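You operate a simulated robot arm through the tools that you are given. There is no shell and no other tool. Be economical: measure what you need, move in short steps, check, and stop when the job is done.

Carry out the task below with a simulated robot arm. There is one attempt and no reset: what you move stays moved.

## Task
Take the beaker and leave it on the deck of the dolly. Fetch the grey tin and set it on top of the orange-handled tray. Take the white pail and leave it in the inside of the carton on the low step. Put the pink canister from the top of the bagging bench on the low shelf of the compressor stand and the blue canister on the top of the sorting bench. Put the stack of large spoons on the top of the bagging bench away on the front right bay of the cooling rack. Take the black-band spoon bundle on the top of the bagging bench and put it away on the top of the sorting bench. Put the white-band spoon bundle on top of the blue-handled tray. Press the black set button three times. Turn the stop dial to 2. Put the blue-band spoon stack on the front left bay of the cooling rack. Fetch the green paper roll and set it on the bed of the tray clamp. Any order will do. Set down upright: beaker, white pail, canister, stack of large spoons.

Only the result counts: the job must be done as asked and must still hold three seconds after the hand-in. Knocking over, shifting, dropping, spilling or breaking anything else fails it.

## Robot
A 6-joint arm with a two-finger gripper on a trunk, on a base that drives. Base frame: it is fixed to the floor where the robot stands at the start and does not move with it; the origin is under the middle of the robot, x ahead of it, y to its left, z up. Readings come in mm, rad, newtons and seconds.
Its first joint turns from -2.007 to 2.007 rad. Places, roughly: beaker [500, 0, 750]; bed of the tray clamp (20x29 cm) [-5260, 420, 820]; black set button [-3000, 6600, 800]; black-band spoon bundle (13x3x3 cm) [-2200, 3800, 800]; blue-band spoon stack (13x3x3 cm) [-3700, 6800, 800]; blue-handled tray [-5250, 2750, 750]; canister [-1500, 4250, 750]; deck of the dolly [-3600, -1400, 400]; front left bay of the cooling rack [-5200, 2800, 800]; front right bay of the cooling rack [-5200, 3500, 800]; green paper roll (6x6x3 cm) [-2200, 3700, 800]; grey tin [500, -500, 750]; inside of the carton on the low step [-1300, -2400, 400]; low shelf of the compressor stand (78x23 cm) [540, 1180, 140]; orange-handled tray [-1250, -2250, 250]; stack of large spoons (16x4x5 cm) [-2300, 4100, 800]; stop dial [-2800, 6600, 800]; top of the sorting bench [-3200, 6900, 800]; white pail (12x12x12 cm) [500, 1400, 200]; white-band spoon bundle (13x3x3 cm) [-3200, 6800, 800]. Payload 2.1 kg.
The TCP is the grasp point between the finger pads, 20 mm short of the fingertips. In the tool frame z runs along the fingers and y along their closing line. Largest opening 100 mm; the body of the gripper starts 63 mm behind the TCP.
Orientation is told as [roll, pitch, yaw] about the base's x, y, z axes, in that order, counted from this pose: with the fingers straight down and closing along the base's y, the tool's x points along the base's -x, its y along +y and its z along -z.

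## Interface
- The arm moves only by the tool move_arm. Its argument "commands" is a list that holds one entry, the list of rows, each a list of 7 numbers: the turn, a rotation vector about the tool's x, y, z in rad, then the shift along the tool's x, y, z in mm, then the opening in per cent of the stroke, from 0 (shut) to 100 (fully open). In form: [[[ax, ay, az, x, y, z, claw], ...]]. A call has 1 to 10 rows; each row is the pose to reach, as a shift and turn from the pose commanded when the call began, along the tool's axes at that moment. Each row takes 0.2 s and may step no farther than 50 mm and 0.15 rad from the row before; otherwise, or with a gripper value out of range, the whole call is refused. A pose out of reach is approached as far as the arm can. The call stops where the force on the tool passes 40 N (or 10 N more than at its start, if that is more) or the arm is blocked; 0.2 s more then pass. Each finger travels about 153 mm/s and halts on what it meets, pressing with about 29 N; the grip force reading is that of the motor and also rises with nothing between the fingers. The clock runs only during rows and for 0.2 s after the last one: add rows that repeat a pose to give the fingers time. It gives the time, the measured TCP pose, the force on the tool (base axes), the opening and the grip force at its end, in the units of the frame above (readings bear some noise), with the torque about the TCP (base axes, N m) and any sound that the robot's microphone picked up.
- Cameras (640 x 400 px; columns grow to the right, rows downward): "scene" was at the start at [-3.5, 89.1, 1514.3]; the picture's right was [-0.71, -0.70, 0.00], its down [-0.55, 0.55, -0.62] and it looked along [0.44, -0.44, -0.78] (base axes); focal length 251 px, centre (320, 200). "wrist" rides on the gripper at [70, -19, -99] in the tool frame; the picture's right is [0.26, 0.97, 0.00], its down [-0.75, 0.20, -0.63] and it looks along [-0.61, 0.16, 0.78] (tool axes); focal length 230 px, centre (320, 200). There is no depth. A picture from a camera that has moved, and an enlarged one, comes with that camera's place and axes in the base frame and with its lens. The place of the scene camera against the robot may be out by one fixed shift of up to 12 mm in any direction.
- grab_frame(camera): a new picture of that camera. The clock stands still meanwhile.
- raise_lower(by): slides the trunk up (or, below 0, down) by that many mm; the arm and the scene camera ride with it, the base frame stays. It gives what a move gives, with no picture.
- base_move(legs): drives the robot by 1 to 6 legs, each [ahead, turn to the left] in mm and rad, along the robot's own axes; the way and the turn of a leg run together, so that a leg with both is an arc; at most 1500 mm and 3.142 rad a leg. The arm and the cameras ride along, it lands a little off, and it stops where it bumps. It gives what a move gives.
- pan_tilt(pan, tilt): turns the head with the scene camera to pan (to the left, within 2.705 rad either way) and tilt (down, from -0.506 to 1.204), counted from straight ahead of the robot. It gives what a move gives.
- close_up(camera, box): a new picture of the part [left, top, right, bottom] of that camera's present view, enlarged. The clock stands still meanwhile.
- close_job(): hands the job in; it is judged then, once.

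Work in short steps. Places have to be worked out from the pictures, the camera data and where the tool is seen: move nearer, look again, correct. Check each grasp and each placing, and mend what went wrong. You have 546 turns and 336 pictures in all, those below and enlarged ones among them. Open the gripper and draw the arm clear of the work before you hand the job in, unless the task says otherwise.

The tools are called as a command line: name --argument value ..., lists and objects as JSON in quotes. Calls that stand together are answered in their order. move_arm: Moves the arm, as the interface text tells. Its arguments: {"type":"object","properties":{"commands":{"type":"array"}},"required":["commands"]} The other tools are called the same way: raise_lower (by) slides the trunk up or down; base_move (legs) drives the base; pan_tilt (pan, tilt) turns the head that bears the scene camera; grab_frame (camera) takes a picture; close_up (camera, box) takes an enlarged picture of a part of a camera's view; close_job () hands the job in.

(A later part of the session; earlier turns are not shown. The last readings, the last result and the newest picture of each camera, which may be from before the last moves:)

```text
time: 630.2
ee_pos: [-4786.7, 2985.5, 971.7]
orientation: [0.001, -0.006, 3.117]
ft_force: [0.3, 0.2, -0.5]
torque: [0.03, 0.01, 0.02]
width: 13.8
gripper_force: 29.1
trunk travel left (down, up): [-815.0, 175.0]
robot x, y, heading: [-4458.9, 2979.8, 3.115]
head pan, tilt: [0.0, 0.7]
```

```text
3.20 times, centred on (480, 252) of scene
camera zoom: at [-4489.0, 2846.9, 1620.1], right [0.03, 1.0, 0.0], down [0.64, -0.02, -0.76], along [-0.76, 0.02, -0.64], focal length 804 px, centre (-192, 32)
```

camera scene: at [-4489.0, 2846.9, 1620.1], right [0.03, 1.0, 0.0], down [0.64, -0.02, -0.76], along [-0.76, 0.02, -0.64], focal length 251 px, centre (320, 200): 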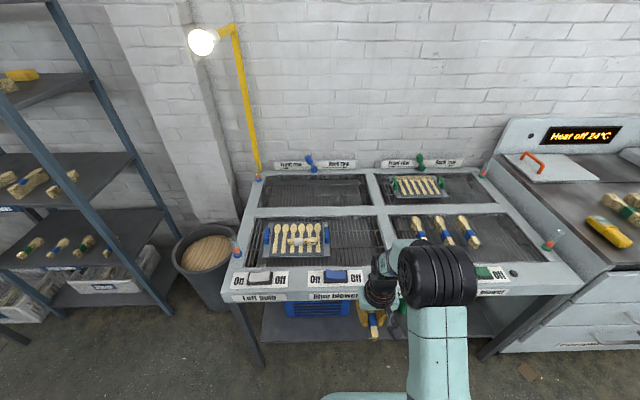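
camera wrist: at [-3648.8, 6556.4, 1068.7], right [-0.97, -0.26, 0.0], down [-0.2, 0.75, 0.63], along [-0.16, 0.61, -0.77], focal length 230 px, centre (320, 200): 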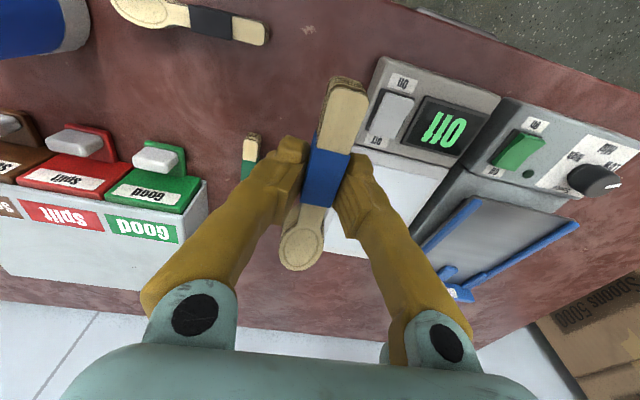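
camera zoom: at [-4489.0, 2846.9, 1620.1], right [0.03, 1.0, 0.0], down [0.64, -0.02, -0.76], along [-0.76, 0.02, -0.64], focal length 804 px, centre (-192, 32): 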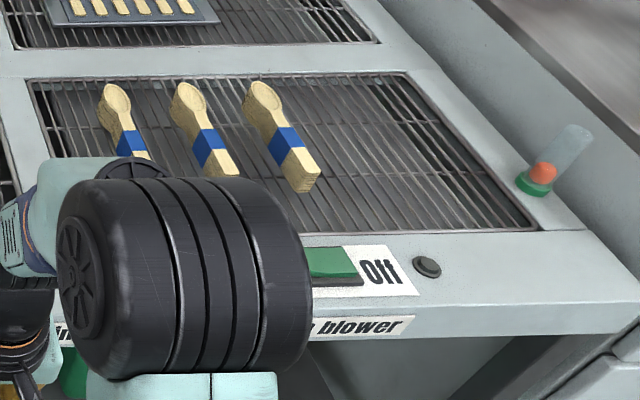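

Everything is as expected; the front-right bay holds three like blue-banded large stacks. I place the blue-band bundle in the free right part of the front-left bay, around (-5150,3008).

base_move --legs '[[0, 0.026], [258, 0]]'

move_arm --commands '[[[0, 0, 0, -45, -14, 0, 5], [0, 0, 0, -90, -28, 0, 5], [0, 0, 0, -103, -30, 30, 5], [0, 0, 0, -103, -30, 70, 5], [0, 0, 0, -103, -30, 90, 5], [0, 0, 0, -103, -30, 90, 5]]]'

grab_frame --camera "wrist"

grab_frame --camera "scene"

```text
time: 632.5
ee_pos: [-5044.9, 2979.0, 972.0]
orientation: [-0.002, -0.005, 3.14]
ft_force: [-0.1, -0.3, 0.0]
torque: [0.01, 0.02, 0.02]
width: 13.9
gripper_force: 29.0
trunk travel left (down, up): [-815.0, 175.0]
robot x, y, heading: [-4723.3, 2979.2, 3.134]
head pan, tilt: [0.0, 0.7]
```

```text
time: 633.9
ee_pos: [-5147.5, 3009.8, 881.4]
orientation: [0.0, -0.005, 3.14]
ft_force: [0.5, -0.6, 0.3]
torque: [-0.02, 0.02, -0.01]
width: 13.9
gripper_force: 29.0
trunk travel left (down, up): [-815.0, 175.0]
robot x, y, heading: [-4722.4, 2985.1, 3.14]
head pan, tilt: [0.0, 0.7]
```

```text
180 pictures are left
camera wrist: at [-5076.1, 3028.4, 978.8], right [0.26, -0.97, 0.0], down [-0.75, -0.2, 0.63], along [-0.61, -0.16, -0.77], focal length 230 px, centre (320, 200)
```

wrist: 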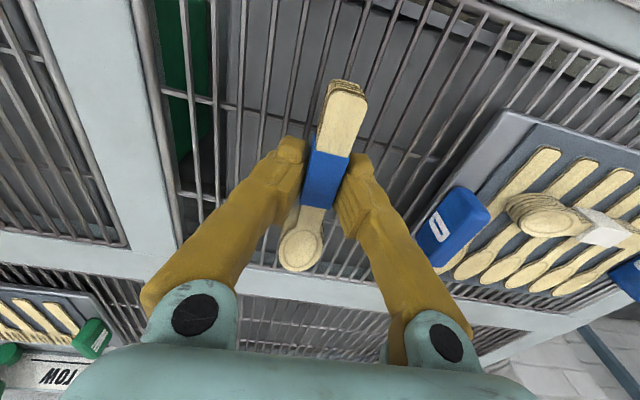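

```text
179 pictures are left
camera scene: at [-4743.4, 2847.1, 1620.1], right [0.0, 1.0, 0.0], down [0.64, 0.0, -0.77], along [-0.77, 0.0, -0.64], focal length 251 px, centre (320, 200)
```

scene: 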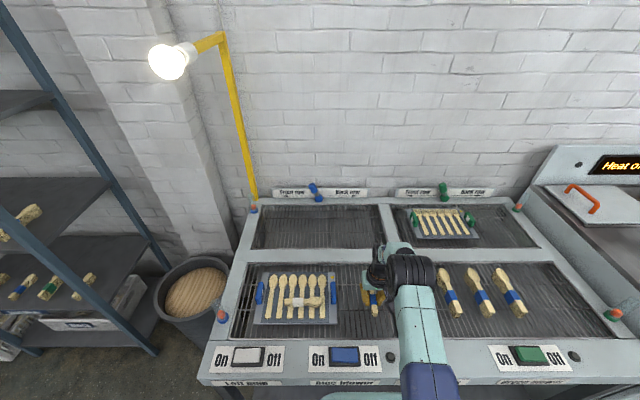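

The grid wires run along x, so I turn the bundle crosswise before setting it down.

move_arm --commands '[[[0, 0, 0.15, 0, 0, -10, 5], [0, 0, 0.3, 0, 0, -20, 5], [0, 0, 0.45, 0, 0, -20, 5], [0, 0, 0.6, 0, 0, -20, 5], [0, 0, 0.75, 0, 0, -20, 5], [0, 0, 0.9, 0, 0, -20, 5], [0, 0, 1.05, 0, 0, -20, 5], [0, 0, 1.2, 0, 0, -20, 5], [0, 0, 1.35, 0, 0, -20, 5], [0, 0, 1.5, 0, 0, -20, 5]]]'

move_arm --commands '[[[0, 0, 0.07, -5, -15, 20, 5], [0, 0, 0.07, -5, -15, 45, 5], [0, 0, 0.07, -5, -15, 60, 5], [0, 0, 0.07, -5, -15, 60, 5]]]'

grab_frame --camera "wrist"

```text
time: 636.0
ee_pos: [-5148.7, 3009.2, 901.6]
orientation: [0.004, -0.001, 1.638]
ft_force: [0.1, -0.7, -0.2]
torque: [-0.01, -0.01, 0.02]
width: 13.8
gripper_force: 29.3
trunk travel left (down, up): [-815.0, 175.0]
robot x, y, heading: [-4719.1, 2980.9, 3.143]
head pan, tilt: [0.0, 0.7]
```

```text
time: 637.0
ee_pos: [-5133.0, 3015.0, 841.2]
orientation: [0.006, 0.0, 1.57]
ft_force: [0.3, 0.0, 3.8]
torque: [0.29, 0.02, 0.02]
width: 14.0
gripper_force: 29.1
trunk travel left (down, up): [-815.0, 175.0]
robot x, y, heading: [-4719.3, 2989.4, 3.141]
head pan, tilt: [0.0, 0.7]
```

```text
178 pictures are left
camera wrist: at [-5113.4, 2944.9, 939.4], right [-0.97, -0.26, 0.01], down [-0.2, 0.75, 0.63], along [-0.17, 0.61, -0.78], focal length 230 px, centre (320, 200)
```

wrist: 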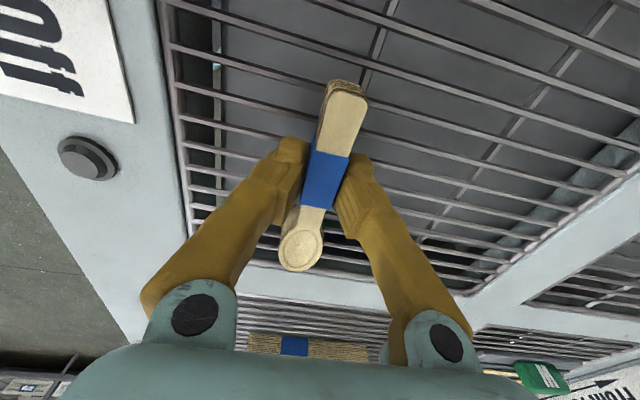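

Contact at TCP 841, so the grid is at ≈820. I press 1 mm more and release.

move_arm --commands '[[[0, 0, 0, 0, 0, 1, 5], [0, 0, 0, 0, 0, 1, 15], [0, 0, 0, 0, 0, 1, 28], [0, 0, 0, 0, 0, 1, 42], [0, 0, 0, 0, 0, 1, 42]]]'

move_arm --commands '[[[0, 0, 0, 0, 0, -40, 42], [0, 0, 0, 0, 0, -80, 42], [0, 0, 0, 0, 0, -120, 42], [0, 0, 0, 0, 0, -120, 42]]]'

grab_frame --camera "wrist"

```text
time: 638.2
ee_pos: [-5132.8, 3015.7, 839.4]
orientation: [0.006, -0.001, 1.57]
ft_force: [0.1, -0.6, 0.7]
torque: [-0.01, -0.03, 0.0]
width: 42.1
gripper_force: 0.1
trunk travel left (down, up): [-815.0, 175.0]
robot x, y, heading: [-4719.1, 2986.3, 3.136]
head pan, tilt: [0.0, 0.7]
```

```text
time: 639.2
ee_pos: [-5131.8, 3015.5, 961.4]
orientation: [0.003, 0.001, 1.571]
ft_force: [-0.6, -0.6, 0.2]
torque: [-0.01, 0.0, -0.01]
width: 42.2
gripper_force: 0.0
trunk travel left (down, up): [-815.0, 175.0]
robot x, y, heading: [-4724.1, 2985.9, 3.136]
head pan, tilt: [0.0, 0.7]
```

```text
177 pictures are left
camera wrist: at [-5112.2, 2945.9, 1058.6], right [-0.97, -0.26, 0.0], down [-0.2, 0.75, 0.63], along [-0.17, 0.61, -0.78], focal length 230 px, centre (320, 200)
```

wrist: 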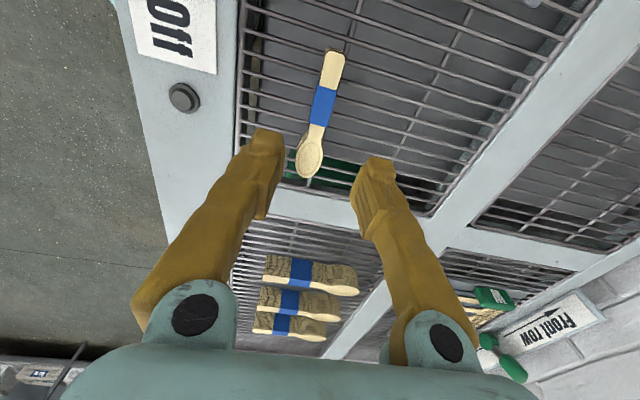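

Blue-band bundle is in the bay. Now the large stack: I drive around to the rear of the bagging bench.

base_move --legs '[[-250, 0]]'

move_arm --commands '[[[0, 0, 0, 0, -40, 0, 70], [0, 0, 0, 0, -80, 0, 70], [0, 0, 0, 0, -100, 0, 70]]]'

base_move --legs '[[0, -1.987], [940, 0], [940, 0], [0, -0.955], [1440, 0], [0, -1.765]]'

pan_tilt --pan 0.0 --tilt 0.7

grab_frame --camera "scene"

```text
time: 641.1
ee_pos: [-4886.4, 3015.2, 960.9]
orientation: [0.003, 0.0, 1.57]
ft_force: [1.0, 0.3, 0.0]
torque: [0.0, 0.03, -0.02]
width: 41.7
gripper_force: 0.0
trunk travel left (down, up): [-815.0, 175.0]
robot x, y, heading: [-4475.8, 2983.9, 3.142]
head pan, tilt: [0.0, 0.7]
```

```text
time: 641.9
ee_pos: [-4785.0, 3015.0, 959.7]
orientation: [0.005, 0.002, 1.569]
ft_force: [0.3, 0.1, 0.5]
torque: [0.04, 0.02, 0.0]
width: 70.1
gripper_force: 0.1
trunk travel left (down, up): [-815.0, 175.0]
robot x, y, heading: [-4472.0, 2980.6, 3.136]
head pan, tilt: [0.0, 0.7]
```

```text
time: 669.5
ee_pos: [-2345.7, 4636.4, 959.7]
orientation: [0.004, 0.0, 3.12]
ft_force: [-0.5, -0.4, -0.5]
torque: [0.01, 0.0, -0.02]
width: 70.2
gripper_force: 0.2
trunk travel left (down, up): [-815.0, 175.0]
robot x, y, heading: [-2306.2, 4946.1, -1.598]
head pan, tilt: [0.0, 0.7]
```

```text
time: 670.0
ee_pos: [-2345.5, 4635.9, 959.0]
orientation: [0.006, 0.001, 3.12]
ft_force: [0.1, 0.6, -0.2]
torque: [-0.01, -0.01, 0.0]
width: 69.9
gripper_force: 0.1
trunk travel left (down, up): [-815.0, 175.0]
robot x, y, heading: [-2306.5, 4945.7, -1.596]
head pan, tilt: [0.0, 0.7]
```

```text
176 pictures are left
camera scene: at [-2164.0, 4920.7, 1620.1], right [-1.0, 0.03, 0.0], down [0.02, 0.64, -0.76], along [-0.02, -0.76, -0.64], focal length 251 px, centre (320, 200)
```

scene: 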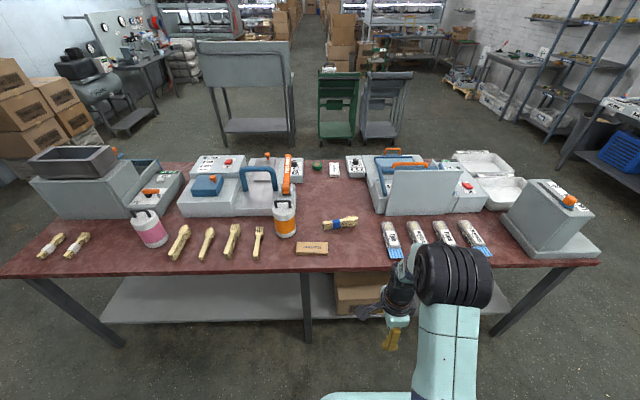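

base_move --legs '[[0, 0.2], [170, 0], [0, -0.175], [170, 0]]'

grab_frame --camera "wrist"

close_up --camera "scene" --box '[240, 230, 440, 355]'

```text
time: 674.0
ee_pos: [-2308.4, 4300.6, 959.2]
orientation: [0.006, -0.001, -3.137]
ft_force: [-0.7, -0.8, 1.3]
torque: [0.0, -0.02, -0.02]
width: 69.9
gripper_force: 0.1
trunk travel left (down, up): [-815.0, 175.0]
robot x, y, heading: [-2281.4, 4608.4, -1.571]
head pan, tilt: [0.0, 0.7]
```

```text
175 pictures are left
camera wrist: at [-2238.4, 4319.2, 1057.5], right [0.26, -0.97, 0.01], down [-0.75, -0.2, 0.63], along [-0.61, -0.17, -0.78], focal length 230 px, centre (320, 200)
```

wrist: 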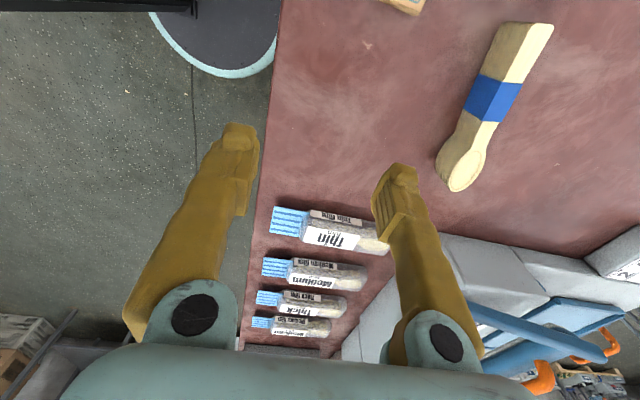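

```text
3.20 times, centred on (340, 292) of scene
camera zoom: at [-2134.4, 4589.6, 1620.2], right [-1.0, 0.0, 0.0], down [0.0, 0.64, -0.77], along [0.0, -0.77, -0.64], focal length 804 px, centre (256, -96)
```

zoom: 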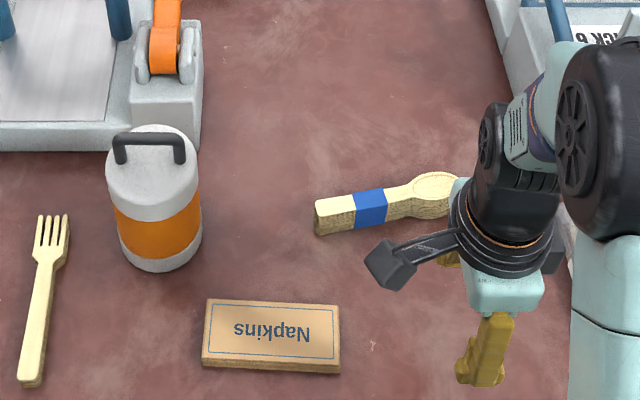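

Stack A: centre ≈(-2270,4144), rotated 0.126 rad. I move 30 mm nearer and above it.

base_move --legs '[[30, 0]]'

move_arm --commands '[[[0, 0, -0.04, 12, 35, 0, 70], [0, 0, -0.08, 24, 70, 0, 65], [0, 0, -0.126, 37, 105, 10, 60], [0, 0, -0.126, 37, 125, 40, 55], [0, 0, -0.126, 37, 125, 50, 55]]]'

grab_frame --camera "wrist"

```text
time: 674.9
ee_pos: [-2308.5, 4273.8, 962.1]
orientation: [0.008, 0.001, -3.138]
ft_force: [0.8, -0.1, 1.5]
torque: [-0.09, 0.0, -0.01]
width: 70.0
gripper_force: 0.0
trunk travel left (down, up): [-815.0, 175.0]
robot x, y, heading: [-2278.0, 4578.6, -1.573]
head pan, tilt: [0.0, 0.7]
```

```text
time: 676.0
ee_pos: [-2270.2, 4143.1, 908.8]
orientation: [0.004, -0.001, -3.012]
ft_force: [0.0, -0.6, 0.5]
torque: [0.0, 0.0, 0.01]
width: 54.9
gripper_force: 0.1
trunk travel left (down, up): [-815.0, 175.0]
robot x, y, heading: [-2277.5, 4580.3, -1.573]
head pan, tilt: [0.0, 0.7]
```

```text
173 pictures are left
camera wrist: at [-2203.7, 4170.6, 1007.2], right [0.38, -0.93, 0.0], down [-0.72, -0.29, 0.63], along [-0.58, -0.24, -0.78], focal length 230 px, centre (320, 200)
```

wrist: 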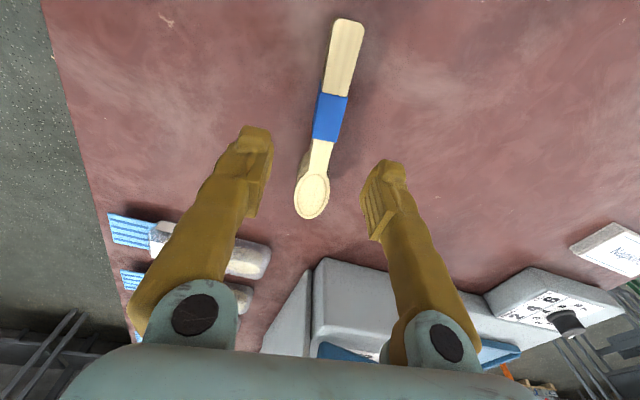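

The stack's top is z≈828, centre ≈(-2270,4138), clearly larger than the 13 cm bundles. I descend and grip it.

move_arm --commands '[[[0, 0, 0, 1, 5, 30, 50], [0, 0, 0, 1, 5, 60, 50], [0, 0, 0, 1, 5, 84, 50], [0, 0, 0, 1, 5, 84, 50]]]'

move_arm --commands '[[[0, 0, 0, 0, 0, 0, 25], [0, 0, 0, 0, 0, 0, 5], [0, 0, 0, 0, 0, 0, 5]]]'

grab_frame --camera "wrist"

```text
time: 677.0
ee_pos: [-2270.5, 4137.1, 826.8]
orientation: [0.002, -0.001, -3.012]
ft_force: [-0.3, 0.5, 0.3]
torque: [-0.02, -0.01, 0.02]
width: 50.0
gripper_force: 0.0
trunk travel left (down, up): [-815.0, 175.0]
robot x, y, heading: [-2278.4, 4577.7, -1.57]
head pan, tilt: [0.0, 0.7]
```

```text
time: 677.9
ee_pos: [-2270.5, 4136.7, 826.3]
orientation: [0.002, -0.002, -3.012]
ft_force: [-0.1, -0.6, -0.4]
torque: [0.0, -0.01, -0.01]
width: 15.8
gripper_force: 28.6
trunk travel left (down, up): [-815.0, 175.0]
robot x, y, heading: [-2277.1, 4579.7, -1.57]
head pan, tilt: [0.0, 0.7]
```

```text
172 pictures are left
camera wrist: at [-2203.3, 4165.1, 923.9], right [0.38, -0.93, 0.0], down [-0.72, -0.29, 0.63], along [-0.58, -0.24, -0.78], focal length 230 px, centre (320, 200)
```

wrist: 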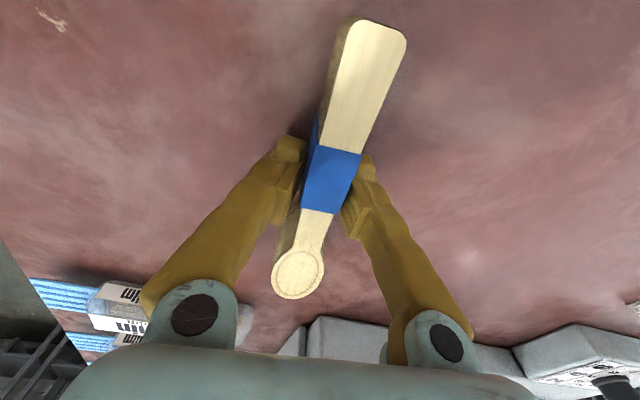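

Gripped (15.8 mm). I lift and drive to the front-right bay of the cooling rack.

move_arm --commands '[[[0, 0, 0, 0, 0, -40, 5], [0, 0, 0, 0, 0, -80, 5], [0, 0, 0, 0, 0, -120, 5], [0, 0, 0, 0, 0, -150, 5]]]'

base_move --legs '[[-300, 0]]'

move_arm --commands '[[[0, 0, 0.06, 0, -40, 0, 5], [0, 0, 0.126, 0, -80, 0, 5], [0, 0, 0.126, 0, -120, 0, 5]]]'

base_move --legs '[[0, -1.571], [1400, 0], [0, 1.015], [1460, 0], [0, -1.015]]'

grab_frame --camera "scene"

```text
time: 678.9
ee_pos: [-2270.0, 4139.6, 978.1]
orientation: [0.004, 0.0, -3.012]
ft_force: [-0.1, 1.3, -0.8]
torque: [-0.02, 0.01, 0.04]
width: 16.7
gripper_force: 28.9
trunk travel left (down, up): [-815.0, 175.0]
robot x, y, heading: [-2278.4, 4583.1, -1.566]
head pan, tilt: [0.0, 0.7]
```

```text
time: 680.9
ee_pos: [-2271.5, 4429.9, 976.7]
orientation: [0.004, 0.0, -3.015]
ft_force: [-0.1, -0.5, 0.4]
torque: [-0.01, -0.01, 0.03]
width: 16.3
gripper_force: 29.6
trunk travel left (down, up): [-815.0, 175.0]
robot x, y, heading: [-2276.2, 4870.3, -1.576]
head pan, tilt: [0.0, 0.7]
```

```text
time: 681.7
ee_pos: [-2283.4, 4550.9, 976.3]
orientation: [0.007, 0.0, 3.143]
ft_force: [-1.6, 0.4, -1.1]
torque: [-0.01, 0.02, 0.02]
width: 16.2
gripper_force: 29.2
trunk travel left (down, up): [-815.0, 175.0]
robot x, y, heading: [-2276.2, 4877.3, -1.574]
head pan, tilt: [0.0, 0.7]
```

```text
time: 704.5
ee_pos: [-4742.7, 3612.0, 976.3]
orientation: [0.004, 0.0, 1.612]
ft_force: [0.4, 0.3, -1.0]
torque: [0.03, -0.01, 0.0]
width: 16.3
gripper_force: 29.1
trunk travel left (down, up): [-815.0, 175.0]
robot x, y, heading: [-4422.9, 3619.3, -3.101]
head pan, tilt: [0.0, 0.7]
```

```text
171 pictures are left
camera scene: at [-4437.4, 3479.6, 1620.1], right [-0.04, 1.0, 0.0], down [0.64, 0.02, -0.76], along [-0.76, -0.03, -0.64], focal length 251 px, centre (320, 200)
```

scene: 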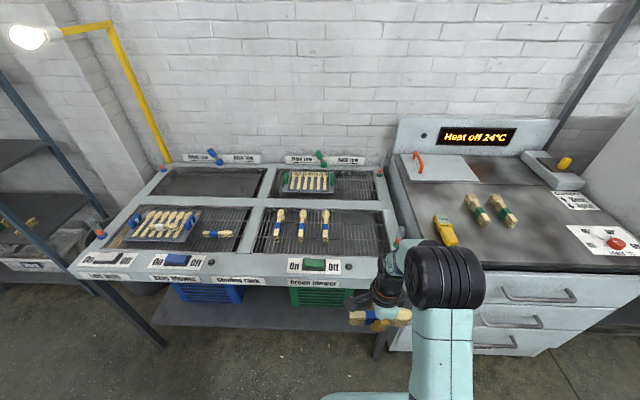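

Free area of the front-right bay: y≈3515–3725. I square up, approach, and turn the stack ~45° across the wires.

base_move --legs '[[0, -0.041], [290, 0]]'

move_arm --commands '[[[0, 0, -0.15, 0, 40, 0, 5], [0, 0, -0.3, 0, 80, 0, 5], [0, 0, -0.45, 0, 112, 0, 5], [0, 0, -0.6, 0, 112, 30, 5], [0, 0, -0.75, 0, 112, 60, 5], [0, 0, -0.75, 0, 112, 80, 5], [0, 0, -0.75, 0, 112, 80, 5]]]'

grab_frame --camera "wrist"

grab_frame --camera "scene"

```text
time: 706.9
ee_pos: [-5025.7, 3626.7, 975.7]
orientation: [0.006, 0.0, 1.571]
ft_force: [1.0, 0.0, -2.3]
torque: [-0.04, 0.0, 0.01]
width: 16.3
gripper_force: 29.3
trunk travel left (down, up): [-815.0, 175.0]
robot x, y, heading: [-4704.2, 3619.3, 3.14]
head pan, tilt: [0.0, 0.7]
```

```text
time: 708.5
ee_pos: [-5139.6, 3625.2, 896.2]
orientation: [0.001, -0.002, 2.321]
ft_force: [0.7, 0.5, -0.8]
torque: [-0.02, -0.01, -0.01]
width: 16.2
gripper_force: 29.1
trunk travel left (down, up): [-815.0, 175.0]
robot x, y, heading: [-4705.3, 3618.3, 3.14]
head pan, tilt: [0.0, 0.7]
```

```text
170 pictures are left
camera wrist: at [-5077.9, 3587.4, 993.8], right [-0.53, -0.85, 0.0], down [-0.66, 0.41, 0.63], along [-0.54, 0.33, -0.77], focal length 230 px, centre (320, 200)
```

wrist: 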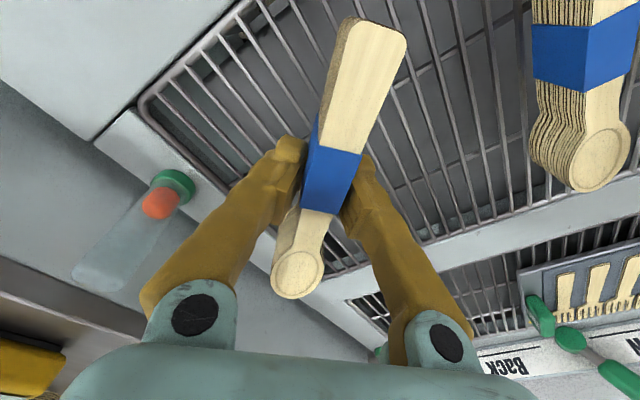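

```text
169 pictures are left
camera scene: at [-4727.5, 3481.9, 1620.1], right [0.0, 1.0, 0.0], down [0.64, 0.0, -0.77], along [-0.77, 0.0, -0.64], focal length 251 px, centre (320, 200)
```

scene: 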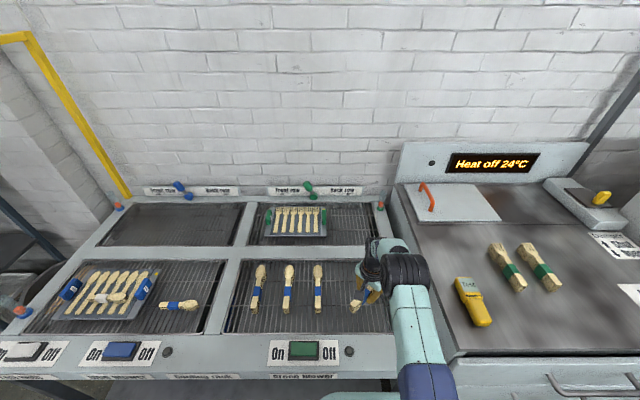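

The stack lies fully within the bay outline. I lower it.

move_arm --commands '[[[0, 0, 0, 0, 0, 20, 5], [0, 0, 0, 0, 0, 40, 5], [0, 0, 0, 0, 0, 45, 5], [0, 0, 0, 0, 0, 45, 5]]]'

move_arm --commands '[[[0, 0, 0, 0, 0, 3, 5], [0, 0, 0, 0, 0, 3, 5]]]'

```text
time: 709.5
ee_pos: [-5141.0, 3626.6, 848.8]
orientation: [0.004, -0.003, 2.321]
ft_force: [-0.6, 0.3, -0.6]
torque: [-0.03, -0.03, 0.0]
width: 16.1
gripper_force: 28.8
trunk travel left (down, up): [-815.0, 175.0]
robot x, y, heading: [-4705.9, 3621.9, 3.137]
head pan, tilt: [0.0, 0.7]
```

```text
time: 710.1
ee_pos: [-5138.8, 3626.5, 846.4]
orientation: [0.002, -0.003, 2.323]
ft_force: [-0.1, -0.3, -1.5]
torque: [-0.02, -0.02, -0.01]
width: 16.3
gripper_force: 28.9
trunk travel left (down, up): [-815.0, 175.0]
robot x, y, heading: [-4705.1, 3618.7, 3.141]
head pan, tilt: [0.0, 0.7]
```

move_arm --commands '[[[0, 0, 0, 0, 0, 3, 5], [0, 0, 0, 0, 0, 3, 5]]]'

move_arm --commands '[[[0, 0, 0, 0, 0, 2, 5], [0, 0, 0, 0, 0, 2, 5]]]'

```text
time: 710.7
ee_pos: [-5141.0, 3625.5, 844.3]
orientation: [0.005, -0.005, 2.32]
ft_force: [-2.2, -1.2, 12.8]
torque: [-0.22, -0.19, 0.01]
width: 15.9
gripper_force: 29.2
trunk travel left (down, up): [-815.0, 175.0]
robot x, y, heading: [-4707.2, 3617.5, 3.134]
head pan, tilt: [0.0, 0.7]
```

```text
time: 711.3
ee_pos: [-5139.5, 3625.6, 844.9]
orientation: [0.01, -0.009, 2.321]
ft_force: [-5.8, -0.6, 28.2]
torque: [0.0, 0.11, -0.04]
width: 16.3
gripper_force: 29.2
trunk travel left (down, up): [-815.0, 175.0]
robot x, y, heading: [-4708.3, 3619.2, 3.131]
head pan, tilt: [0.0, 0.7]
```

Firm contact. I ease up 2 mm and release slowly, then lift.

move_arm --commands '[[[0, 0, 0, 0, 0, -3, 5], [0, 0, 0, 0, 0, -3, 18], [0, 0, 0, 0, 0, -3, 30], [0, 0, 0, 0, 0, -3, 45], [0, 0, 0, 0, 0, -3, 45]]]'

move_arm --commands '[[[0, 0, 0, 0, 0, -40, 45], [0, 0, 0, 0, 0, -80, 45], [0, 0, 0, 0, 0, -120, 45], [0, 0, 0, 0, 0, -120, 45]]]'

grab_frame --camera "wrist"

```text
time: 712.5
ee_pos: [-5140.5, 3626.0, 846.9]
orientation: [0.003, -0.004, 2.321]
ft_force: [-1.1, -0.6, -0.5]
torque: [0.02, 0.02, 0.01]
width: 44.9
gripper_force: 0.0
trunk travel left (down, up): [-815.0, 175.0]
robot x, y, heading: [-4702.1, 3618.9, 3.139]
head pan, tilt: [0.0, 0.7]
```

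```text
time: 713.5
ee_pos: [-5140.1, 3623.5, 966.0]
orientation: [0.002, -0.003, 2.322]
ft_force: [0.5, 0.1, -0.2]
torque: [-0.01, -0.02, -0.01]
width: 45.1
gripper_force: 0.0
trunk travel left (down, up): [-815.0, 175.0]
robot x, y, heading: [-4703.4, 3619.5, 3.135]
head pan, tilt: [0.0, 0.7]
```

```text
168 pictures are left
camera wrist: at [-5077.5, 3586.0, 1063.6], right [-0.53, -0.85, 0.0], down [-0.66, 0.41, 0.63], along [-0.54, 0.33, -0.78], focal length 230 px, centre (320, 200)
```

wrist: 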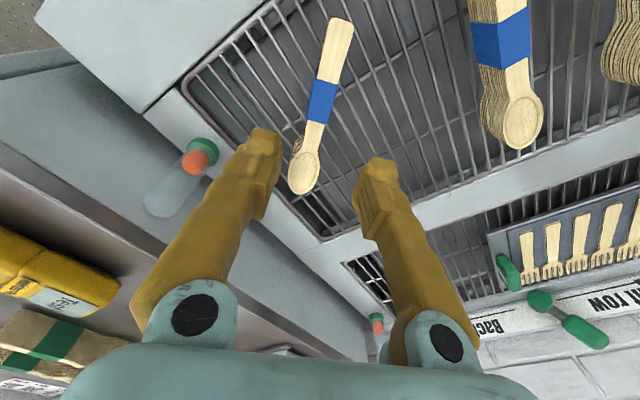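

The stack is in the front-right bay. Next the green roll: I fold the arm and drive to the front of the bagging bench.

base_move --legs '[[-300, 0]]'

move_arm --commands '[[[0, 0, 0.15, 25, -20, 0, 80], [0, 0, 0.3, 50, -40, 0, 80], [0, 0, 0.45, 70, -60, 0, 80], [0, 0, 0.6, 80, -70, 0, 80], [0, 0, 0.756, 80, -70, 0, 80], [0, 0, 0.756, 80, -70, 0, 80]]]'

base_move --legs '[[0, 2.451], [1045, 0], [0, 0.802], [1408, 0], [0, 1.464]]'

grab_frame --camera "scene"

```text
time: 715.6
ee_pos: [-4834.1, 3620.4, 965.9]
orientation: [0.002, -0.002, 2.331]
ft_force: [1.4, -0.6, 0.3]
torque: [0.0, 0.0, 0.0]
width: 45.0
gripper_force: 0.0
trunk travel left (down, up): [-815.0, 175.0]
robot x, y, heading: [-4398.4, 3619.3, -3.137]
head pan, tilt: [0.0, 0.7]
```

```text
refused: row 5 steps farther than a row can; nothing moved
```

```text
time: 738.9
ee_pos: [-2177.9, 3471.0, 965.3]
orientation: [0.002, -0.005, 0.703]
ft_force: [0.4, -0.9, 0.3]
torque: [0.0, -0.01, 0.01]
width: 44.8
gripper_force: 0.1
trunk travel left (down, up): [-815.0, 175.0]
robot x, y, heading: [-2205.8, 3040.6, 1.52]
head pan, tilt: [0.0, 0.7]
```

```text
167 pictures are left
camera scene: at [-2340.8, 3073.2, 1620.1], right [1.0, -0.05, 0.0], down [-0.03, -0.64, -0.76], along [0.04, 0.76, -0.64], focal length 251 px, centre (320, 200)
```

scene: 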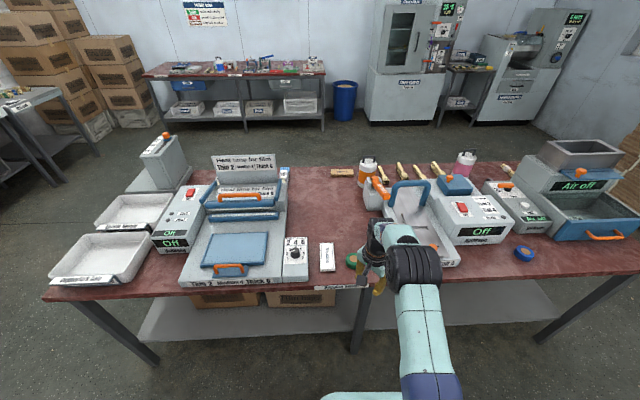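

base_move --legs '[[0, 0.05]]'

move_arm --commands '[[[0, 0, 0.126, 15, -16, 0, 80], [0, 0, 0.252, 30, -32, 0, 80], [0, 0, 0.378, 45, -48, 0, 80], [0, 0, 0.504, 55, -60, 0, 80], [0, 0, 0.63, 55, -60, 0, 80], [0, 0, 0.753, 55, -60, 0, 80]]]'

base_move --legs '[[230, 0]]'

grab_frame --camera "wrist"

```text
time: 739.8
ee_pos: [-2199.6, 3472.0, 965.5]
orientation: [0.001, -0.001, 0.751]
ft_force: [-0.6, -0.6, -1.0]
torque: [-0.03, 0.04, -0.01]
width: 45.1
gripper_force: 0.1
trunk travel left (down, up): [-815.0, 175.0]
robot x, y, heading: [-2207.6, 3038.2, 1.567]
head pan, tilt: [0.0, 0.7]
```

```text
time: 741.1
ee_pos: [-2199.7, 3391.6, 965.3]
orientation: [0.003, 0.0, -0.003]
ft_force: [-0.1, -0.4, 0.1]
torque: [0.0, -0.01, 0.02]
width: 79.9
gripper_force: 0.0
trunk travel left (down, up): [-815.0, 175.0]
robot x, y, heading: [-2207.4, 3041.5, 1.565]
head pan, tilt: [0.0, 0.7]
```

```text
time: 742.9
ee_pos: [-2198.4, 3617.4, 966.2]
orientation: [0.006, -0.001, 0.0]
ft_force: [-0.1, 1.1, -0.7]
torque: [0.02, 0.03, 0.0]
width: 80.0
gripper_force: 0.0
trunk travel left (down, up): [-815.0, 175.0]
robot x, y, heading: [-2202.8, 3266.8, 1.569]
head pan, tilt: [0.0, 0.7]
```

```text
166 pictures are left
camera wrist: at [-2268.8, 3598.5, 1063.1], right [-0.26, 0.97, 0.0], down [0.75, 0.2, 0.63], along [0.61, 0.17, -0.78], focal length 230 px, centre (320, 200)
```

wrist: 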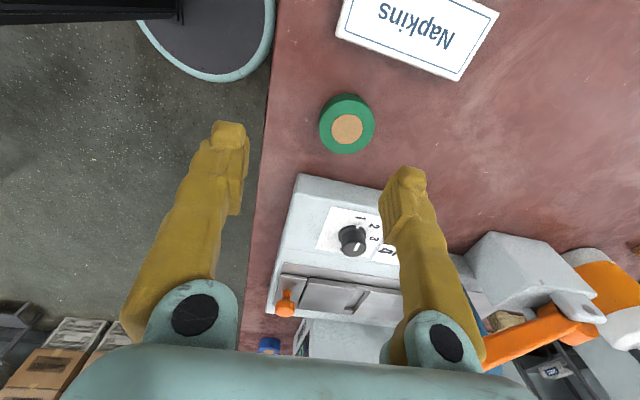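

Roll at about (-2185,3652). I move above it and look closer.

move_arm --commands '[[[0, 0, 0, -7, 17, 25, 80], [0, 0, 0, -14, 35, 55, 80], [0, 0, 0, -14, 35, 80, 80], [0, 0, 0, -14, 35, 80, 80]]]'

grab_frame --camera "wrist"

```text
time: 743.9
ee_pos: [-2185.1, 3653.3, 884.6]
orientation: [0.004, -0.002, 0.0]
ft_force: [-0.1, 0.6, 0.4]
torque: [-0.01, 0.0, 0.0]
width: 80.1
gripper_force: 0.1
trunk travel left (down, up): [-815.0, 175.0]
robot x, y, heading: [-2206.2, 3263.0, 1.564]
head pan, tilt: [0.0, 0.7]
```

```text
165 pictures are left
camera wrist: at [-2254.2, 3634.9, 982.7], right [-0.26, 0.97, 0.0], down [0.75, 0.2, 0.63], along [0.61, 0.17, -0.78], focal length 230 px, centre (320, 200)
```

wrist: 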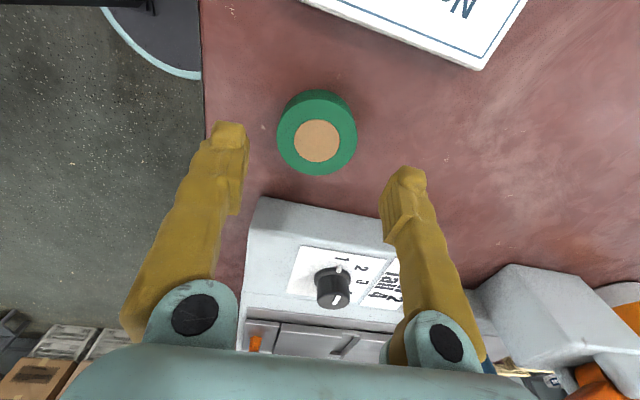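

Centred; top ≈828. I descend to TCP ≈822 and close.

move_arm --commands '[[[0, 0, 0, 1, -1, 25, 80], [0, 0, 0, 1, -1, 50, 80], [0, 0, 0, 1, -1, 62, 80], [0, 0, 0, 1, -1, 62, 80]]]'

move_arm --commands '[[[0, 0, 0, 0, 0, 0, 60], [0, 0, 0, 0, 0, 0, 40], [0, 0, 0, 0, 0, 0, 40], [0, 0, 0, 0, 0, -40, 40], [0, 0, 0, 0, 0, -80, 40], [0, 0, 0, 0, 0, -120, 40], [0, 0, 0, 0, 0, -150, 40], [0, 0, 0, 0, 0, -150, 40]]]'

grab_frame --camera "wrist"

```text
time: 744.9
ee_pos: [-2186.6, 3653.7, 822.7]
orientation: [0.003, 0.001, -0.002]
ft_force: [0.2, -0.1, -0.8]
torque: [0.06, 0.03, -0.03]
width: 79.9
gripper_force: 0.1
trunk travel left (down, up): [-815.0, 175.0]
robot x, y, heading: [-2205.4, 3263.2, 1.572]
head pan, tilt: [0.0, 0.7]
```

```text
time: 746.7
ee_pos: [-2185.0, 3652.8, 973.1]
orientation: [0.003, 0.001, 0.0]
ft_force: [0.5, 0.7, -0.6]
torque: [-0.03, 0.01, 0.03]
width: 57.7
gripper_force: 28.8
trunk travel left (down, up): [-815.0, 175.0]
robot x, y, heading: [-2206.7, 3258.9, 1.57]
head pan, tilt: [0.0, 0.7]
```

```text
164 pictures are left
camera wrist: at [-2255.0, 3633.6, 1070.8], right [-0.26, 0.97, 0.0], down [0.75, 0.2, 0.63], along [0.61, 0.16, -0.78], focal length 230 px, centre (320, 200)
```

wrist: 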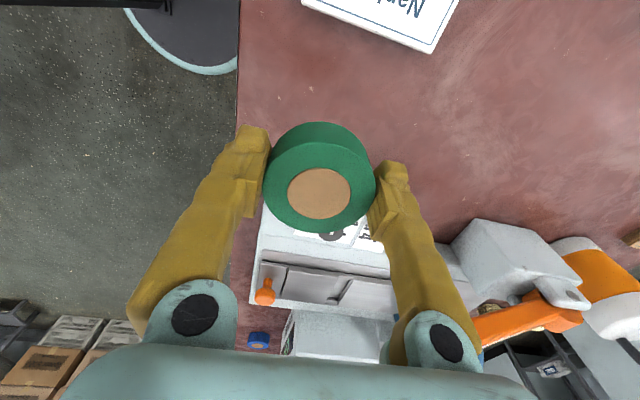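

Roll held. I drive to the tray clamp, going west around the carts.

base_move --legs '[[-200, 0], [0, 1.724], [1200, 0], [514, 0], [0, 1.229]]'

grab_frame --camera "scene"

```text
time: 763.8
ee_pos: [-3980.1, 2410.7, 972.2]
orientation: [0.004, 0.0, 2.971]
ft_force: [0.4, -0.3, -1.0]
torque: [0.0, 0.01, -0.01]
width: 57.5
gripper_force: 28.2
trunk travel left (down, up): [-815.0, 175.0]
robot x, y, heading: [-3897.9, 2792.9, -1.743]
head pan, tilt: [0.0, 0.7]
```

```text
163 pictures are left
camera scene: at [-3758.1, 2742.5, 1620.1], right [-0.99, 0.17, 0.0], down [0.11, 0.63, -0.76], along [-0.13, -0.75, -0.64], focal length 251 px, centre (320, 200)
```

scene: 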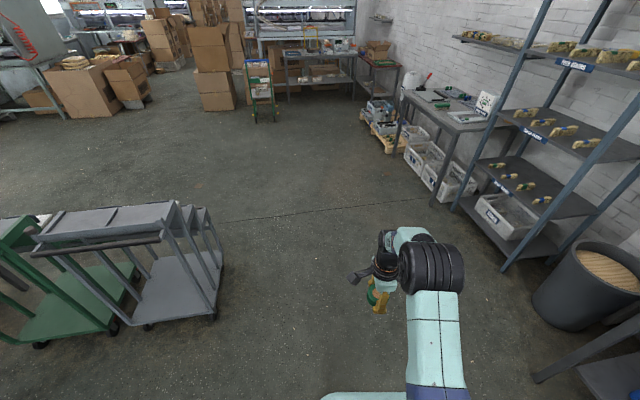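

The way is clear; the clamp table is beyond the shelf rack. I drive on and face it.

base_move --legs '[[0, -0.012], [1200, 0], [1180, 0], [0, -1.385]]'

grab_frame --camera "scene"

```text
time: 779.3
ee_pos: [-4709.1, 451.6, 973.0]
orientation: [0.005, 0.0, 1.568]
ft_force: [0.6, -1.1, -0.9]
torque: [0.06, 0.05, -0.01]
width: 57.4
gripper_force: 29.0
trunk travel left (down, up): [-815.0, 175.0]
robot x, y, heading: [-4323.8, 428.5, 3.139]
head pan, tilt: [0.0, 0.7]
```

```text
162 pictures are left
camera scene: at [-4344.7, 293.4, 1620.1], right [0.01, 1.0, 0.0], down [0.64, 0.0, -0.76], along [-0.76, 0.0, -0.64], focal length 251 px, centre (320, 200)
```

scene: 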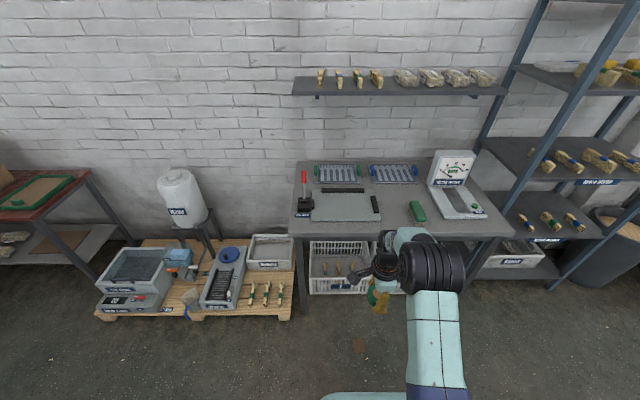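

close_up --camera "scene" --box '[280, 140, 500, 270]'

```text
2.91 times, centred on (390, 205) of scene
camera zoom: at [-4344.7, 293.4, 1620.1], right [0.01, 1.0, 0.0], down [0.64, 0.0, -0.76], along [-0.76, 0.0, -0.64], focal length 731 px, centre (116, 186)
```

zoom: 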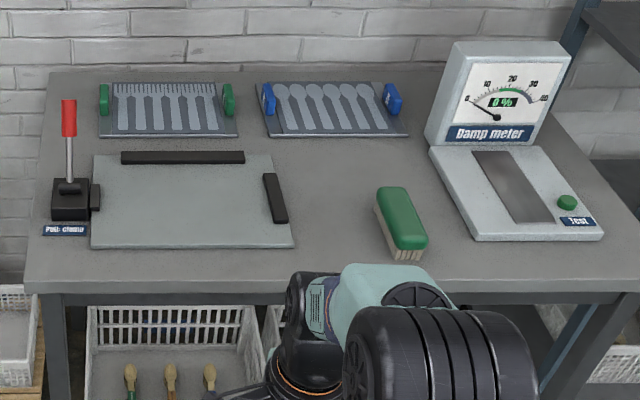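

Bed of the tray clamp: x -5380..-5149, y 255..570, table edge ≈-5092. I drive so the roll hangs over (-5205,435).

base_move --legs '[[492, 0]]'

grab_frame --camera "wrist"

grab_frame --camera "scene"

```text
time: 782.2
ee_pos: [-5204.7, 455.1, 973.7]
orientation: [0.004, -0.001, 1.567]
ft_force: [0.2, 0.5, -1.1]
torque: [0.02, 0.01, 0.02]
width: 57.6
gripper_force: 29.1
trunk travel left (down, up): [-815.0, 175.0]
robot x, y, heading: [-4819.7, 431.6, 3.132]
head pan, tilt: [0.0, 0.7]
```

```text
160 pictures are left
camera wrist: at [-5185.9, 384.7, 1070.8], right [-0.97, -0.25, 0.0], down [-0.19, 0.75, 0.63], along [-0.16, 0.61, -0.78], focal length 230 px, centre (320, 200)
```

wrist: 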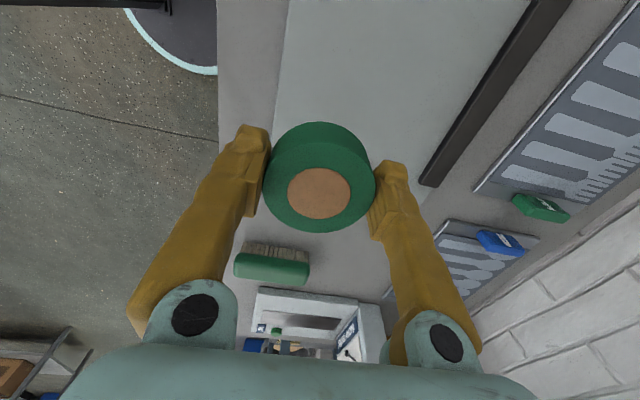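

```text
159 pictures are left
camera scene: at [-4839.9, 296.4, 1620.1], right [0.01, 1.0, 0.0], down [0.64, 0.0, -0.77], along [-0.77, 0.01, -0.64], focal length 251 px, centre (320, 200)
```

scene: 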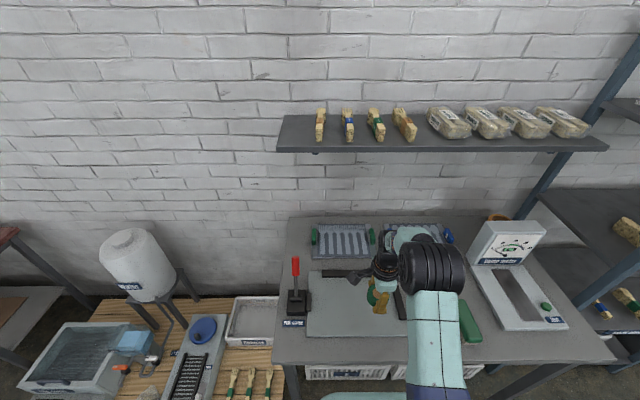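

I shift to y≈410 to stay clear of the stops and lower.

move_arm --commands '[[[0, 0, 0, 22, 6, 20, 40], [0, 0, 0, 45, 12, 50, 40], [0, 0, 0, 45, 12, 90, 40], [0, 0, 0, 45, 12, 115, 40], [0, 0, 0, 45, 12, 115, 40]]]'

grab_frame --camera "wrist"

```text
time: 783.4
ee_pos: [-5217.4, 410.1, 859.0]
orientation: [0.004, 0.0, 1.565]
ft_force: [-0.4, 0.0, -0.8]
torque: [-0.01, 0.04, 0.02]
width: 57.5
gripper_force: 28.8
trunk travel left (down, up): [-815.0, 175.0]
robot x, y, heading: [-4819.1, 437.2, 3.133]
head pan, tilt: [0.0, 0.7]
```

```text
158 pictures are left
camera wrist: at [-5197.9, 339.8, 955.6], right [-0.97, -0.25, 0.0], down [-0.19, 0.75, 0.63], along [-0.16, 0.61, -0.78], focal length 230 px, centre (320, 200)
```

wrist: 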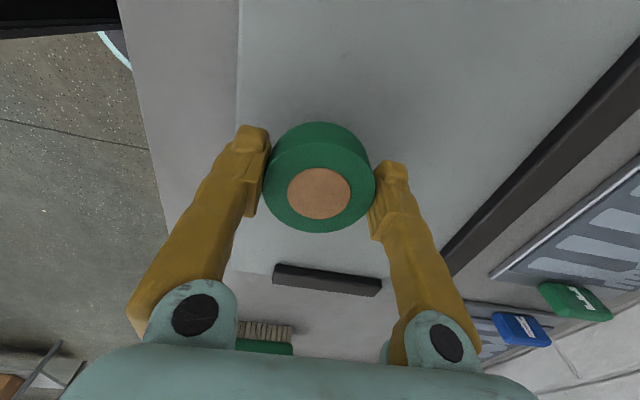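

Well inside the bed. I lower in small steps until contact.

move_arm --commands '[[[0, 0, 0, 0, 0, 5, 40], [0, 0, 0, 0, 0, 10, 40], [0, 0, 0, 0, 0, 10, 40]]]'

move_arm --commands '[[[0, 0, 0, 0, 0, 4, 40], [0, 0, 0, 0, 0, 8, 40], [0, 0, 0, 0, 0, 8, 40]]]'

```text
time: 784.2
ee_pos: [-5217.0, 409.2, 848.1]
orientation: [0.004, -0.001, 1.566]
ft_force: [0.7, -0.8, -0.8]
torque: [0.03, -0.02, -0.04]
width: 57.4
gripper_force: 29.4
trunk travel left (down, up): [-815.0, 175.0]
robot x, y, heading: [-4818.3, 432.2, 3.135]
head pan, tilt: [0.0, 0.7]
```

```text
time: 785.0
ee_pos: [-5218.1, 409.6, 840.3]
orientation: [0.002, 0.002, 1.566]
ft_force: [0.0, -0.3, -0.8]
torque: [-0.01, 0.03, 0.04]
width: 57.8
gripper_force: 29.0
trunk travel left (down, up): [-815.0, 175.0]
robot x, y, heading: [-4819.3, 435.0, 3.135]
head pan, tilt: [0.0, 0.7]
```

move_arm --commands '[[[0, 0, 0, 0, 0, 3, 40], [0, 0, 0, 0, 0, 6, 40], [0, 0, 0, 0, 0, 6, 40]]]'

move_arm --commands '[[[0, 0, 0, 0, 0, 3, 40], [0, 0, 0, 0, 0, 5, 40], [0, 0, 0, 0, 0, 5, 40]]]'

```text
time: 785.8
ee_pos: [-5219.0, 410.0, 834.7]
orientation: [0.004, -0.001, 1.567]
ft_force: [-0.5, 0.6, 4.0]
torque: [0.01, -0.02, -0.02]
width: 57.4
gripper_force: 29.0
trunk travel left (down, up): [-815.0, 175.0]
robot x, y, heading: [-4815.1, 435.3, 3.132]
head pan, tilt: [0.0, 0.7]
```

```text
time: 786.8
ee_pos: [-5217.8, 409.7, 832.1]
orientation: [0.015, -0.001, 1.565]
ft_force: [3.9, 0.9, 21.6]
torque: [0.05, -0.56, 0.0]
width: 57.6
gripper_force: 28.4
trunk travel left (down, up): [-815.0, 175.0]
robot x, y, heading: [-4817.6, 431.8, 3.136]
head pan, tilt: [0.0, 0.7]
stopped in row 3: the force on the tool passed its limit at 41 N (the readings are from after the stop); the commanded pose is now the measured one
```

Contact made. I ease up and release, then lift.

move_arm --commands '[[[0, 0, 0, 0, 0, -2, 40], [0, 0, 0, 0, 0, -2, 60], [0, 0, 0, 0, 0, -2, 80], [0, 0, 0, 0, 0, -2, 85]]]'

move_arm --commands '[[[0, 0, 0, 0, 0, -40, 85], [0, 0, 0, 0, 0, -85, 85], [0, 0, 0, 0, 0, -130, 85], [0, 0, 0, 0, 0, -130, 85]]]'

grab_frame --camera "wrist"

```text
time: 787.8
ee_pos: [-5219.6, 409.5, 832.1]
orientation: [0.008, 0.0, 1.566]
ft_force: [0.7, -1.0, -0.1]
torque: [0.0, 0.01, 0.0]
width: 85.0
gripper_force: 0.1
trunk travel left (down, up): [-815.0, 175.0]
robot x, y, heading: [-4817.6, 434.3, 3.133]
head pan, tilt: [0.0, 0.7]
```

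```text
time: 788.8
ee_pos: [-5219.7, 409.3, 961.4]
orientation: [0.008, -0.001, 1.567]
ft_force: [-0.6, 0.0, -0.1]
torque: [0.0, -0.02, -0.01]
width: 85.1
gripper_force: 0.1
trunk travel left (down, up): [-815.0, 175.0]
robot x, y, heading: [-4817.7, 433.7, 3.14]
head pan, tilt: [0.0, 0.7]
```

```text
157 pictures are left
camera wrist: at [-5200.0, 338.7, 1059.6], right [-0.97, -0.25, 0.01], down [-0.19, 0.75, 0.63], along [-0.17, 0.61, -0.78], focal length 230 px, centre (320, 200)
```

wrist: 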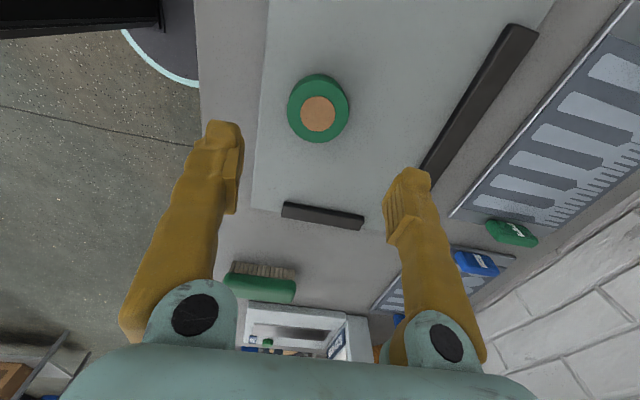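

The roll is on the clamp bed. Last item: the pink canister. I drive back to the rear of the bagging bench.

base_move --legs '[[-300, 0], [0, -1.85], [1210, 0], [1200, 0], [0, 0.21], [1050, 0]]'

base_move --legs '[[1055, 0], [0, -1.455], [1105, 0], [1105, 0], [0, -1.616]]'

raise_lower --by 140

grab_frame --camera "scene"

```text
time: 812.4
ee_pos: [-3776.2, 4201.0, 962.7]
orientation: [0.01, 0.0, -0.084]
ft_force: [-0.1, -0.2, -0.5]
torque: [0.0, 0.03, 0.02]
width: 84.6
gripper_force: 0.0
trunk travel left (down, up): [-815.0, 175.0]
robot x, y, heading: [-3776.8, 3798.2, 1.487]
head pan, tilt: [0.0, 0.7]
```

```text
time: 835.7
ee_pos: [-1454.6, 4554.3, 962.1]
orientation: [0.009, 0.0, -3.133]
ft_force: [-0.2, 0.2, 0.4]
torque: [0.01, 0.01, 0.0]
width: 85.1
gripper_force: 0.0
trunk travel left (down, up): [-815.0, 175.0]
robot x, y, heading: [-1483.3, 4956.9, -1.561]
head pan, tilt: [0.0, 0.7]
```

```text
time: 837.4
ee_pos: [-1455.0, 4555.2, 1101.8]
orientation: [0.009, -0.001, -3.136]
ft_force: [0.0, -0.4, -0.3]
torque: [0.0, -0.02, -0.01]
width: 84.9
gripper_force: 0.0
trunk travel left (down, up): [-955.0, 35.0]
robot x, y, heading: [-1480.1, 4957.1, -1.56]
head pan, tilt: [0.0, 0.7]
```

```text
156 pictures are left
camera scene: at [-1341.8, 4935.0, 1760.1], right [-1.0, -0.01, 0.0], down [0.0, 0.64, -0.76], along [0.0, -0.76, -0.64], focal length 251 px, centre (320, 200)
```

scene: 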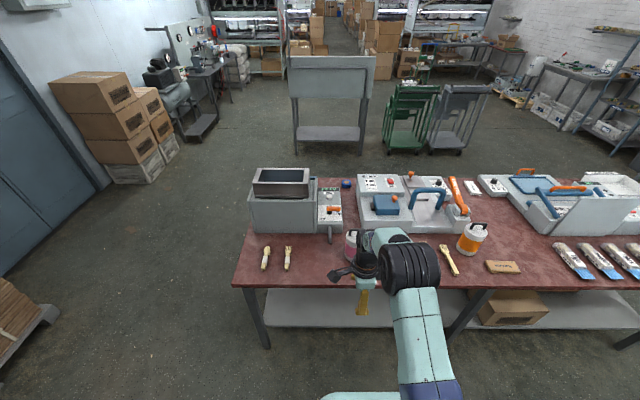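

base_move --legs '[[300, 0]]'

grab_frame --camera "wrist"

```text
time: 839.5
ee_pos: [-1453.9, 4255.1, 1102.1]
orientation: [0.01, 0.001, -3.135]
ft_force: [-0.3, 0.6, 0.0]
torque: [-0.03, -0.03, 0.01]
width: 85.1
gripper_force: 0.0
trunk travel left (down, up): [-955.0, 35.0]
robot x, y, heading: [-1484.9, 4656.0, -1.564]
head pan, tilt: [0.0, 0.7]
```

```text
155 pictures are left
camera wrist: at [-1384.1, 4273.4, 1200.1], right [0.26, -0.96, 0.01], down [-0.75, -0.2, 0.63], along [-0.61, -0.17, -0.77], focal length 230 px, centre (320, 200)
```

wrist: 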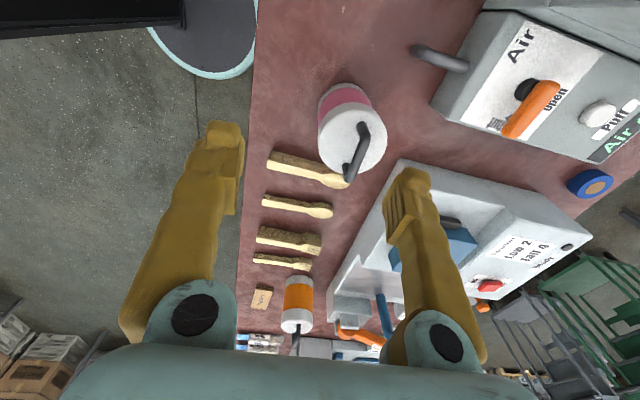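

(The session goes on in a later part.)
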